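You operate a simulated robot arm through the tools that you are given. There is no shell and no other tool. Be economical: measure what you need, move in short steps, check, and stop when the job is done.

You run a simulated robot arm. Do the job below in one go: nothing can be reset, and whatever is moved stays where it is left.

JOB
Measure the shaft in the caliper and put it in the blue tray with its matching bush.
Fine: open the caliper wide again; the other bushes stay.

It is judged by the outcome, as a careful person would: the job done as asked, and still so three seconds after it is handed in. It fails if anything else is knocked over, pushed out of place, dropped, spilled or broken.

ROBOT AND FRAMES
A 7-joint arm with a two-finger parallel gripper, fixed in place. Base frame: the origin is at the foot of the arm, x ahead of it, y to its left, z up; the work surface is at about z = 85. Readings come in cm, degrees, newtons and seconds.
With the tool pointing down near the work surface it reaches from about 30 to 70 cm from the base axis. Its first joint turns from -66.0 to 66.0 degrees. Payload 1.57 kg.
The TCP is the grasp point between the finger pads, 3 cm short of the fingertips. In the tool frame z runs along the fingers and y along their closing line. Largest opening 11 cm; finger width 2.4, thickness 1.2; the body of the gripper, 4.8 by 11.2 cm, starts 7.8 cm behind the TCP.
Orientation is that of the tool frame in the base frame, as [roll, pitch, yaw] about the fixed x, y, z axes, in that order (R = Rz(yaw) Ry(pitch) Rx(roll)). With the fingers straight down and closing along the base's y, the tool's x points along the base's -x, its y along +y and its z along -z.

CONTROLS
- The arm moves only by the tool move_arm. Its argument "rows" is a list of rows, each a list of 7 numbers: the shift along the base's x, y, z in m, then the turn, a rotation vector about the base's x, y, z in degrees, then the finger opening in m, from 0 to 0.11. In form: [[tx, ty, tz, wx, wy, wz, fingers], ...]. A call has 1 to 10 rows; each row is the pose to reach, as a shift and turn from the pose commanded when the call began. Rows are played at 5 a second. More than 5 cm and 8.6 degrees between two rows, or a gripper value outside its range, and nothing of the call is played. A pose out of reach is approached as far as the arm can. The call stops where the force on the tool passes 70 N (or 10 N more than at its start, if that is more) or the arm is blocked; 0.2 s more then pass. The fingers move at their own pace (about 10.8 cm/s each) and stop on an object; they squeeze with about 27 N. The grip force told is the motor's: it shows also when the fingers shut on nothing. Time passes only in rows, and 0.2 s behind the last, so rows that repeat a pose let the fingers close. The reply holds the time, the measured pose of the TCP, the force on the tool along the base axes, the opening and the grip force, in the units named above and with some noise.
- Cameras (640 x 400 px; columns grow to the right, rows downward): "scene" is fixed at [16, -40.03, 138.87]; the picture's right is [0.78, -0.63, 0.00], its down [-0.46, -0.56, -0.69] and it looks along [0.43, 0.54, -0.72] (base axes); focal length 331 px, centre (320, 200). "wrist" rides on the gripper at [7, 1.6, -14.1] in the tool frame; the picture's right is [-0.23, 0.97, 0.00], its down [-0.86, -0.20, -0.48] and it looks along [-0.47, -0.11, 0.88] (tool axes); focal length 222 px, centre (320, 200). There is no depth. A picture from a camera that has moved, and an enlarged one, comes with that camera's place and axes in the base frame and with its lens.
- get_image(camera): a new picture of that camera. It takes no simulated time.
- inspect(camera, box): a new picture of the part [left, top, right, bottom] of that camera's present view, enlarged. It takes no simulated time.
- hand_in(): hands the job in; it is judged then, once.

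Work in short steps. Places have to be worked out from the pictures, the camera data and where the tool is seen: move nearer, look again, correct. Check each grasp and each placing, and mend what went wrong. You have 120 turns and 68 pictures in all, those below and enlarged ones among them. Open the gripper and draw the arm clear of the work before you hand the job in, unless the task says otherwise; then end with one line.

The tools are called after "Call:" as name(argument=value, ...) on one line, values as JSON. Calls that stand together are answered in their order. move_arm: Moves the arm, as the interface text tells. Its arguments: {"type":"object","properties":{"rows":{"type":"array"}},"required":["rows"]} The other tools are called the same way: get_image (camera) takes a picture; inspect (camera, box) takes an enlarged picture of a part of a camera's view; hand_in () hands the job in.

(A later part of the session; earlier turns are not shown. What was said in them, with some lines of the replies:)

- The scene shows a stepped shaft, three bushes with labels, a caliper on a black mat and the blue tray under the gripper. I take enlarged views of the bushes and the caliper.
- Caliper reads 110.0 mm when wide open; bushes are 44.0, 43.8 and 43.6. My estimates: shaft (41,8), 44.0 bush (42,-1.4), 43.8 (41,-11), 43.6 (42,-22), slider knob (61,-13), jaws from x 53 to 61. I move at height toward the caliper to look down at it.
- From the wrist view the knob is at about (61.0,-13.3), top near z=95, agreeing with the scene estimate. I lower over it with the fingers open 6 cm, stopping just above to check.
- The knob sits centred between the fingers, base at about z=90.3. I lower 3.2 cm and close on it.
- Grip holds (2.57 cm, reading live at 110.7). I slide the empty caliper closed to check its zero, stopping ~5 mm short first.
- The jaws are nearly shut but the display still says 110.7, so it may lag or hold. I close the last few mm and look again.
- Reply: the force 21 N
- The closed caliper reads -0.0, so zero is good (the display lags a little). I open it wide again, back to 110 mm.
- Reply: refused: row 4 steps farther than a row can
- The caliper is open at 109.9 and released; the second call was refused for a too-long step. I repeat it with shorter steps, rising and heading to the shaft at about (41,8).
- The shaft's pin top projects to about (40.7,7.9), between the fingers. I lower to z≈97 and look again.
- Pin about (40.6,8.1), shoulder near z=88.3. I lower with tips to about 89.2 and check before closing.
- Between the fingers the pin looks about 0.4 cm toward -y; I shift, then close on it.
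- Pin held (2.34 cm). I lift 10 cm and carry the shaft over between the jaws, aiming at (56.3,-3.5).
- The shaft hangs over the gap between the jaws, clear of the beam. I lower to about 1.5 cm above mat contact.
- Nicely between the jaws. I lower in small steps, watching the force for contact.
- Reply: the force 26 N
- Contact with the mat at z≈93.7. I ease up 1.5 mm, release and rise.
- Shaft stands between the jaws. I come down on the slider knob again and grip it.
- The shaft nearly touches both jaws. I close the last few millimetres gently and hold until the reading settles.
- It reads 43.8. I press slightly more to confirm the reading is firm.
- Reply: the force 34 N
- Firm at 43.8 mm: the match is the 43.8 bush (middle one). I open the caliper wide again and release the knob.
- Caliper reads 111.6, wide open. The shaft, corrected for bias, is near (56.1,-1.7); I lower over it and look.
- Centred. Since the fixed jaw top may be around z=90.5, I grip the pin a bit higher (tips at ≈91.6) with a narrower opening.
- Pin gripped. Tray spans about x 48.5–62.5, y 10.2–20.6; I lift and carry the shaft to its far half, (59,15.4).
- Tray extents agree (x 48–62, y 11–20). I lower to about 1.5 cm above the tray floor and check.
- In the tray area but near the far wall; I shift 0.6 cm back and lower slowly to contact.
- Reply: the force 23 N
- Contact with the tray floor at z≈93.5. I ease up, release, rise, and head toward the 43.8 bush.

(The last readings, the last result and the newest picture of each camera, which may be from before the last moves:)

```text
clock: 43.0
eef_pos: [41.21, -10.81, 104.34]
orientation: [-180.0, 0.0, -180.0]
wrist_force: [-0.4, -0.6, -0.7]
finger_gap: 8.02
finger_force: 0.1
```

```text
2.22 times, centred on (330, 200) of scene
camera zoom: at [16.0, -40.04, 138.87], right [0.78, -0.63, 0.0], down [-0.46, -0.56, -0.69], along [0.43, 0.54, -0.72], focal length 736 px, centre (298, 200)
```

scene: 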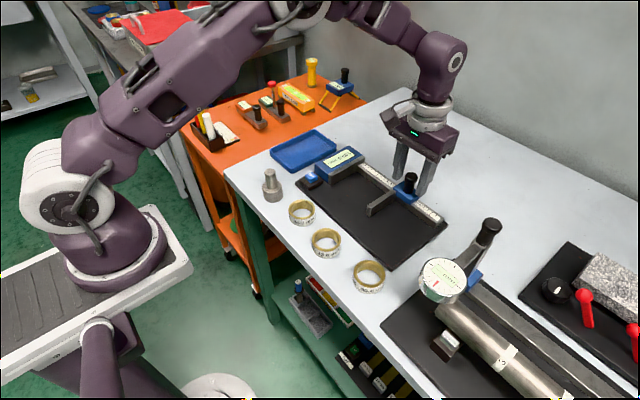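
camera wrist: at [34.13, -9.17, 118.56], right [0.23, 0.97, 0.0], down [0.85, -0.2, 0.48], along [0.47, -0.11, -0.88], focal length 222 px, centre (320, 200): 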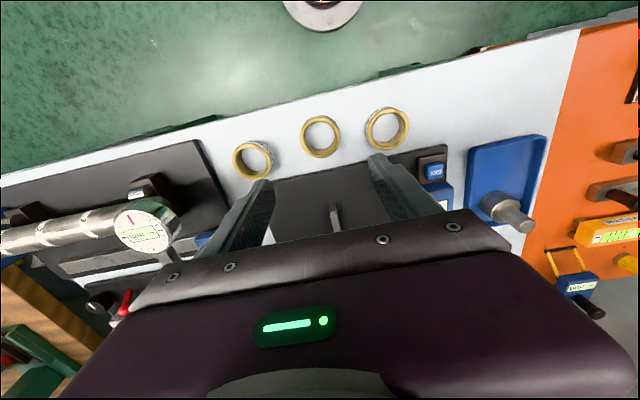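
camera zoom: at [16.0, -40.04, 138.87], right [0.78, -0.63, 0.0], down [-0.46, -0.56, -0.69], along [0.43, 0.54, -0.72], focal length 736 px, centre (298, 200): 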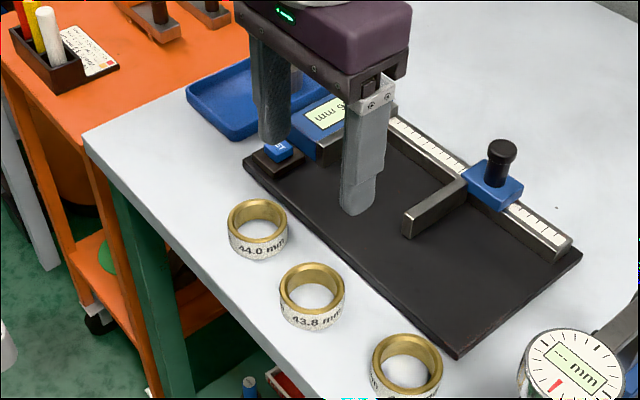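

The 43.8 bush (label confirmed, middle one) is at about (41.2,-10.7). I lower to z≈92 and look again.

Call:
move_arm(rows=[[0, 0.001, -0.04, 0, 0, 0, 0.076], [0, 0.001, -0.08, 0, 0, 0, 0.076], [0, 0.001, -0.12, 0, 0, 0, 0.076], [0, 0.001, -0.12, 0, 0, 0, 0.076]])

Call:
get_image(camera="wrist")

Call:
inspect(camera="scene", box=[260, 160, 400, 290])

```text
clock: 44.0
eef_pos: [41.11, -10.57, 92.23]
orientation: [-180.0, -0.1, -180.0]
wrist_force: [0.2, -0.5, -0.3]
finger_gap: 7.58
finger_force: 0.1
```

```text
27 pictures are left
camera wrist: at [34.09, -9.05, 106.48], right [0.23, 0.97, 0.0], down [0.85, -0.2, 0.48], along [0.47, -0.11, -0.88], focal length 222 px, centre (320, 200)
```

wrist: 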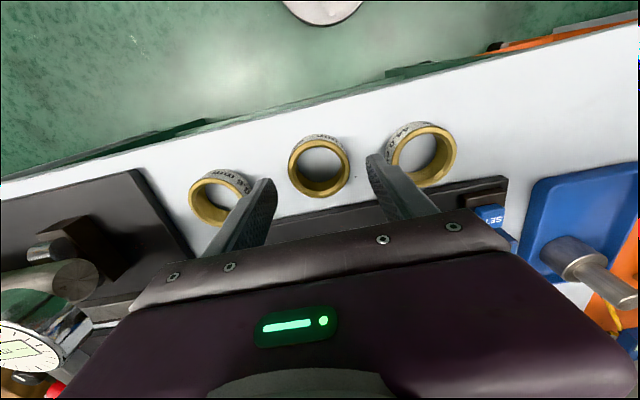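

```text
3.08 times, centred on (330, 225) of scene
camera zoom: at [16.0, -40.03, 138.87], right [0.78, -0.63, 0.0], down [-0.46, -0.56, -0.69], along [0.43, 0.54, -0.72], focal length 1020 px, centre (289, 123)
```

zoom: 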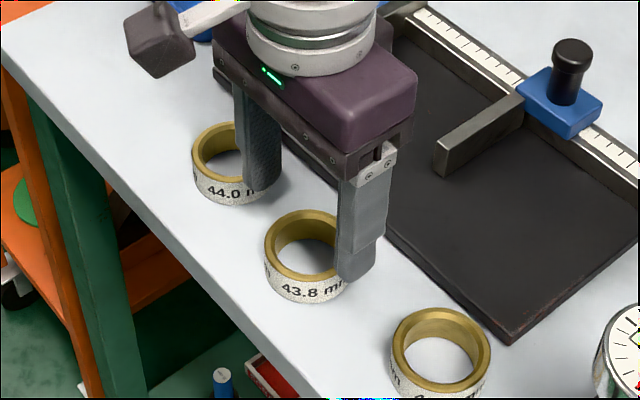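

Bush centred between the fingers; finger clearance to the 44.0 bush is ~1 cm. I lower with a 7 cm opening and close.

Call:
move_arm(rows=[[0, 0, -0.01, 0, 0, 0, 0.07], [0, 0, -0.022, 0, 0, 0, 0.07], [0, 0, -0.034, 0, 0, 0, 0.07], [0, 0, -0.034, 0, 0, 0, 0.07]])

Call:
inspect(camera="wrist", box=[180, 80, 480, 260])

Call:
inspect(camera="scene", box=[260, 160, 400, 290])

```text
clock: 45.0
eef_pos: [41.08, -10.54, 88.95]
orientation: [180.0, 0.1, 180.0]
wrist_force: [-0.4, -0.9, 0.2]
finger_gap: 6.99
finger_force: 0.0
```

```text
2.13 times, centred on (330, 170) of wrist
camera zoom: at [34.1, -9.03, 103.12], right [0.23, 0.97, 0.0], down [0.85, -0.2, 0.48], along [0.47, -0.11, -0.88], focal length 474 px, centre (299, 264)
```

zoom: 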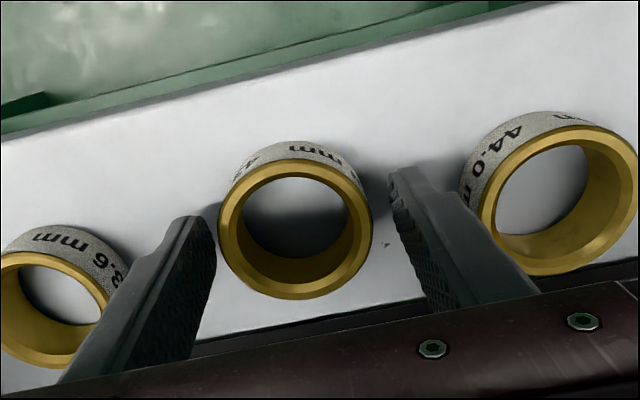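

```text
3.08 times, centred on (330, 225) of scene
camera zoom: at [16.0, -40.03, 138.87], right [0.78, -0.63, 0.0], down [-0.46, -0.56, -0.69], along [0.43, 0.54, -0.72], focal length 1020 px, centre (289, 123)
```

zoom: 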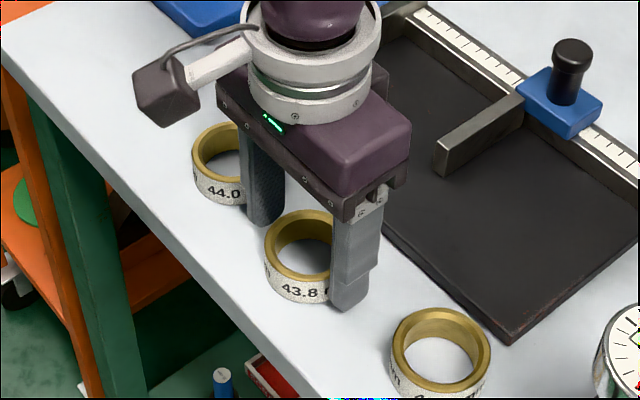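

The bush sits ~0.25 cm toward -y of centre; I shift and close gently.

Call:
move_arm(rows=[[0, -0.0025, 0, 0, 0, 0, 0.07], [0, -0.0025, 0, 0, 0, 0, 0.065], [0, -0.0025, 0, 0, 0, 0, 0.06], [0, -0.0025, 0, 0, 0, 0, 0.055], [0, -0.0025, 0, 0, 0, 0, 0.05], [0, -0.0025, 0, 0, 0, 0, 0.045], [0, -0.0025, 0, 0, 0, 0, 0.045]])

Call:
inspect(camera="wrist", box=[180, 80, 480, 260])

```text
clock: 46.6
eef_pos: [41.03, -10.92, 88.89]
orientation: [-180.0, 0.0, -180.0]
wrist_force: [-0.2, -1.0, 1.0]
finger_gap: 5.54
finger_force: 26.7
```

```text
2.13 times, centred on (330, 170) of wrist
camera zoom: at [34.12, -9.27, 103.13], right [0.23, 0.97, 0.0], down [0.86, -0.2, 0.48], along [0.47, -0.11, -0.88], focal length 474 px, centre (299, 264)
```

zoom: 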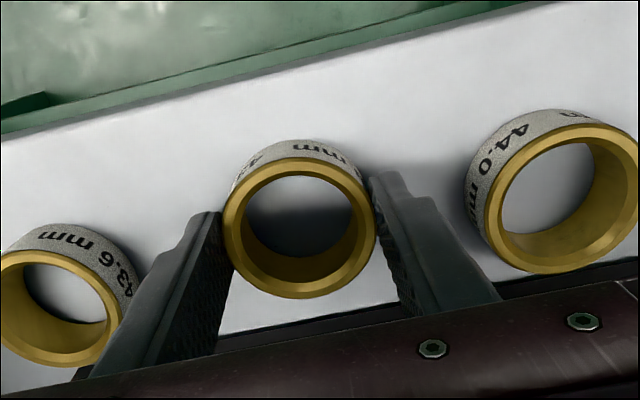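

Bush held (5.54 cm). The tray's inside width is only about 8.4 cm, so I regrip ~0.6 cm higher to keep the fingertips near or above the tray rim.

Call:
move_arm(rows=[[0, 0, 0, 0, 0, 0, 0.062], [0, 0, 0, 0, 0, 0, 0.062], [0, 0, 0.003, 0, 0, 0, 0.062], [0, 0, 0.006, 0, 0, 0, 0.062], [0, 0, 0.006, 0, 0, 0, 0.05], [0, 0, 0.006, 0, 0, 0, 0.045], [0, 0, 0.006, 0, 0, 0, 0.045], [0, 0, 0.006, 0, 0, 0, 0.045]])

Call:
move_arm(rows=[[0, 0, 0.03, 0, 0, 0, 0.045], [0, 0, 0.06, 0, 0, 0, 0.045], [0, 0, 0.1, 0, 0, 0, 0.045], [0, 0, 0.13, 0, 0, 0, 0.045], [0, 0, 0.13, 0, 0, 0, 0.045]])

Call:
inspect(camera="scene", box=[230, 100, 390, 280])

```text
clock: 48.4
eef_pos: [41.22, -10.9, 89.5]
orientation: [-180.0, 0.1, -179.9]
wrist_force: [-0.1, 0.6, 0.5]
finger_gap: 5.51
finger_force: 26.7
```

```text
clock: 49.6
eef_pos: [41.2, -10.96, 102.48]
orientation: [180.0, 0.1, 180.0]
wrist_force: [-0.7, 0.7, -1.4]
finger_gap: 5.54
finger_force: 27.2
```

```text
2.22 times, centred on (310, 190) of scene
camera zoom: at [16.01, -40.03, 138.87], right [0.78, -0.63, 0.0], down [-0.46, -0.56, -0.69], along [0.43, 0.54, -0.72], focal length 736 px, centre (342, 222)
```

zoom: 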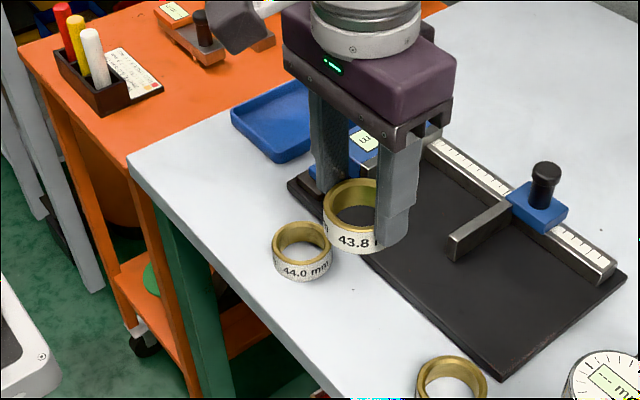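

The 43.8 bush is lifted level. I carry it over to the near half of the tray, (52.2,15.3).

Call:
move_arm(rows=[[0.015, 0.035, 0, 0, 0, 0, 0.045], [0.03, 0.075, 0, 0, 0, 0, 0.045], [0.045, 0.115, 0, 0, 0, 0, 0.045], [0.06, 0.155, 0, 0, 0, 0, 0.045], [0.08, 0.195, 0, 0, 0, 0, 0.045], [0.1, 0.235, 0, 0, 0, 0, 0.045], [0.11, 0.262, 0, 0, 0, 0, 0.045], [0.11, 0.262, 0, 0, 0, 0, 0.045]])

Call:
get_image(camera="wrist")

Call:
inspect(camera="scene", box=[240, 70, 400, 210])

```text
clock: 51.4
eef_pos: [52.23, 15.27, 102.39]
orientation: [-179.9, 0.0, -179.9]
wrist_force: [0.3, 0.6, -2.2]
finger_gap: 5.5
finger_force: 27.0
```

```text
21 pictures are left
camera wrist: at [45.15, 16.8, 116.73], right [0.23, 0.97, 0.0], down [0.86, -0.2, 0.48], along [0.47, -0.11, -0.88], focal length 222 px, centre (320, 200)
```

wrist: 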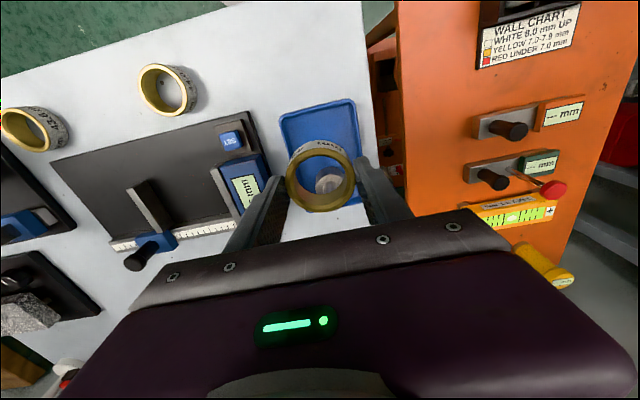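

```text
2.86 times, centred on (320, 140) of scene
camera zoom: at [16.01, -40.03, 138.87], right [0.78, -0.63, 0.0], down [-0.46, -0.56, -0.69], along [0.43, 0.54, -0.72], focal length 947 px, centre (320, 371)
```

zoom: 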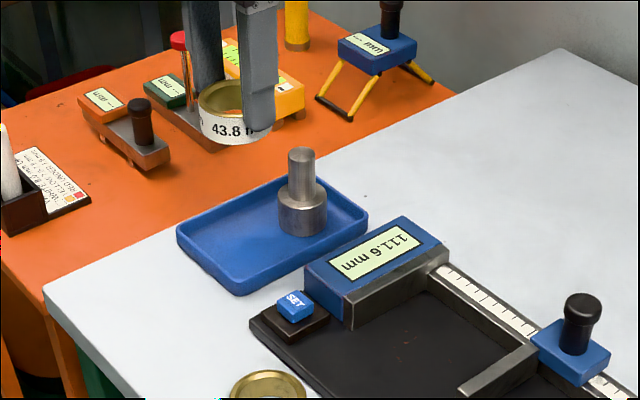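

Landing spot projects to the centre of the tray's free half, ~1.2 cm clear of the shaft. I lower to ~1.4 cm above the floor and look.

Call:
move_arm(rows=[[0, 0, -0.04, 0, 0, 0, 0.045], [0, 0, -0.08, 0, 0, 0, 0.045], [0, 0, -0.1, 0, 0, 0, 0.045], [0, 0, -0.112, 0, 0, 0, 0.045], [0, 0, -0.112, 0, 0, 0, 0.045]])

Call:
inspect(camera="wrist", box=[200, 60, 440, 230])

Call:
inspect(camera="scene", box=[250, 100, 360, 190])

```text
clock: 52.6
eef_pos: [52.21, 15.45, 91.32]
orientation: [179.9, 0.0, -179.9]
wrist_force: [0.0, -0.1, -1.9]
finger_gap: 5.55
finger_force: 26.8
```

```text
2.35 times, centred on (320, 145) of wrist
camera zoom: at [45.13, 16.92, 105.54], right [0.23, 0.97, 0.0], down [0.85, -0.2, 0.48], along [0.47, -0.11, -0.88], focal length 523 px, centre (320, 329)
```

zoom: 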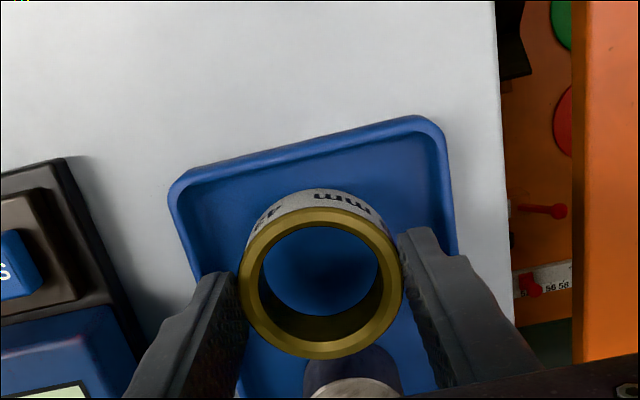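

```text
4.44 times, centred on (305, 145) of scene
camera zoom: at [16.01, -40.03, 138.87], right [0.78, -0.63, 0.0], down [-0.46, -0.56, -0.69], along [0.43, 0.54, -0.72], focal length 1473 px, centre (387, 444)
```

zoom: 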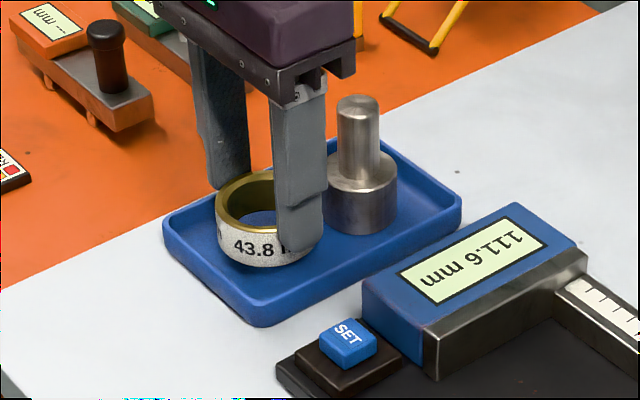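

Well centred with clear walls. I lower slowly to contact.

Call:
move_arm(rows=[[-0.001, 0, -0.005, 0, 0, 0, 0.045], [-0.002, 0, -0.009, 0, 0, 0, 0.045], [-0.002, 0, -0.012, 0, 0, 0, 0.045], [-0.002, 0, -0.014, 0, 0, 0, 0.045], [-0.002, 0, -0.015, 0, 0, 0, 0.045], [-0.002, 0, -0.015, 0, 0, 0, 0.045]])

```text
clock: 54.0
eef_pos: [51.84, 15.3, 89.89]
orientation: [180.0, 0.1, -179.9]
wrist_force: [-5.0, 0.8, 21.9]
finger_gap: 5.53
finger_force: 27.3
```

Contact, with a small sideways force. I check the picture before releasing.

Call:
inspect(camera="scene", box=[250, 100, 360, 190])

Call:
inspect(camera="wrist", box=[200, 60, 440, 230])

```text
4.44 times, centred on (305, 145) of scene
camera zoom: at [15.96, -40.04, 138.87], right [0.78, -0.63, 0.0], down [-0.46, -0.56, -0.69], along [0.43, 0.54, -0.72], focal length 1473 px, centre (387, 444)
```

zoom: 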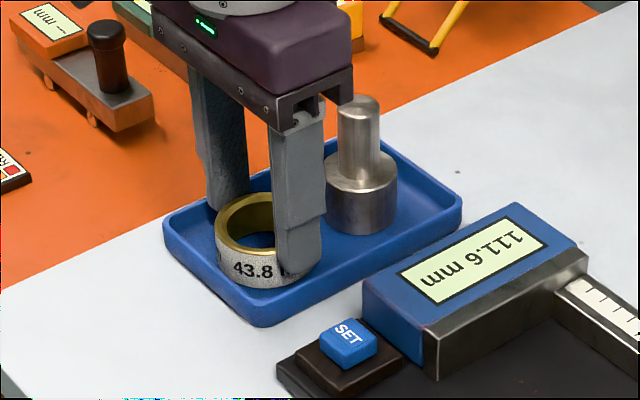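

```text
2.35 times, centred on (320, 145) of wrist
camera zoom: at [44.92, 16.91, 104.12], right [0.23, 0.97, 0.0], down [0.85, -0.2, 0.48], along [0.47, -0.11, -0.88], focal length 523 px, centre (320, 329)
```

zoom: 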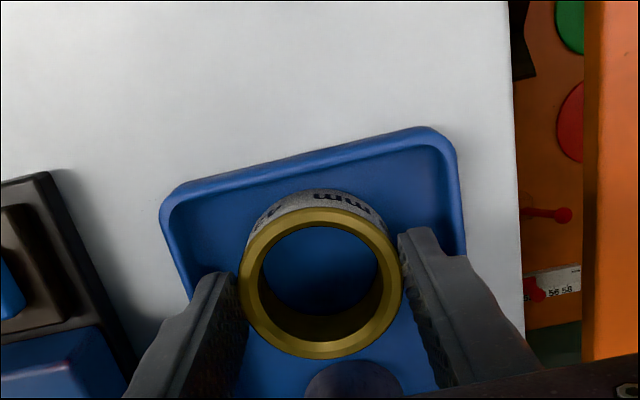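

It sits flat on the tray floor, clear of the walls. I ease up, open only slightly (6.1 cm) to avoid the tray walls, then rise straight up.

Call:
move_arm(rows=[[0, 0, 0.0015, 0, 0, 0, 0.045], [0, 0, 0.0015, 0, 0, 0, 0.056], [0, 0, 0.0015, 0, 0, 0, 0.06], [0, 0, 0.0015, 0, 0, 0, 0.06], [0, 0, 0.01, 0, 0, 0, 0.06], [0, 0, 0.025, 0, 0, 0, 0.06], [0, 0, 0.06, 0, 0, 0, 0.06], [0, 0, 0.1, 0, 0, 0, 0.06], [0, 0, 0.14, 0, 0, 0, 0.06]])

Call:
move_arm(rows=[[-0.03, -0.03, 0, 0, 0, 0, 0.06], [-0.06, -0.06, 0, 0, 0, 0, 0.07], [-0.09, -0.09, 0, 0, 0, 0, 0.08], [-0.12, -0.12, 0.02, 0, 0, 0, 0.1], [-0.14, -0.15, 0.04, 0, 0, 0, 0.11], [-0.14, -0.18, 0.06, 0, 0, 0, 0.11], [-0.14, -0.18, 0.06, 0, 0, 0, 0.11]])

Call:
get_image(camera="scene")

Call:
inspect(camera="scene", box=[240, 100, 460, 300])

```text
clock: 56.0
eef_pos: [51.97, 15.26, 103.96]
orientation: [-180.0, 0.0, 180.0]
wrist_force: [0.6, 0.3, 0.5]
finger_gap: 5.99
finger_force: 0.1
```

```text
clock: 57.6
eef_pos: [37.96, -2.65, 109.78]
orientation: [-180.0, 0.0, 180.0]
wrist_force: [0.6, 0.6, 0.9]
finger_gap: 11.01
finger_force: 0.0
```

```text
15 pictures are left
```

scene: 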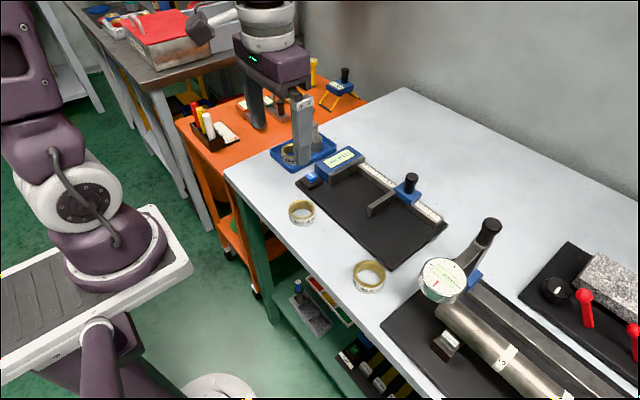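

```text
2.00 times, centred on (350, 200) of scene
camera zoom: at [16.0, -40.04, 138.87], right [0.78, -0.63, 0.0], down [-0.46, -0.56, -0.69], along [0.43, 0.54, -0.72], focal length 663 px, centre (260, 200)
```

zoom: 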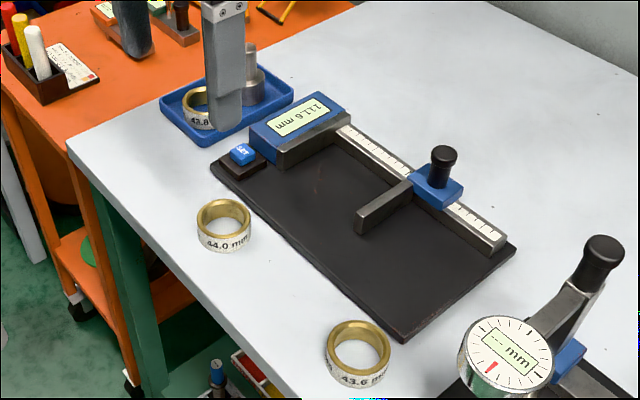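

The shaft and the 43.8 bush are both in the tray, the caliper is open at 111.6 mm, and the other bushes haven't moved. The arm is clear, so I hand in.

Call:
hand_in()

```text
The job is handed in.
```

The shaft measured 43.8 mm (the caliper read zero when closed empty). It stands in the blue tray next to the 43.8 mm bush, the caliper is open wide again, and the 44.0 and 43.6 bushes were left in place.
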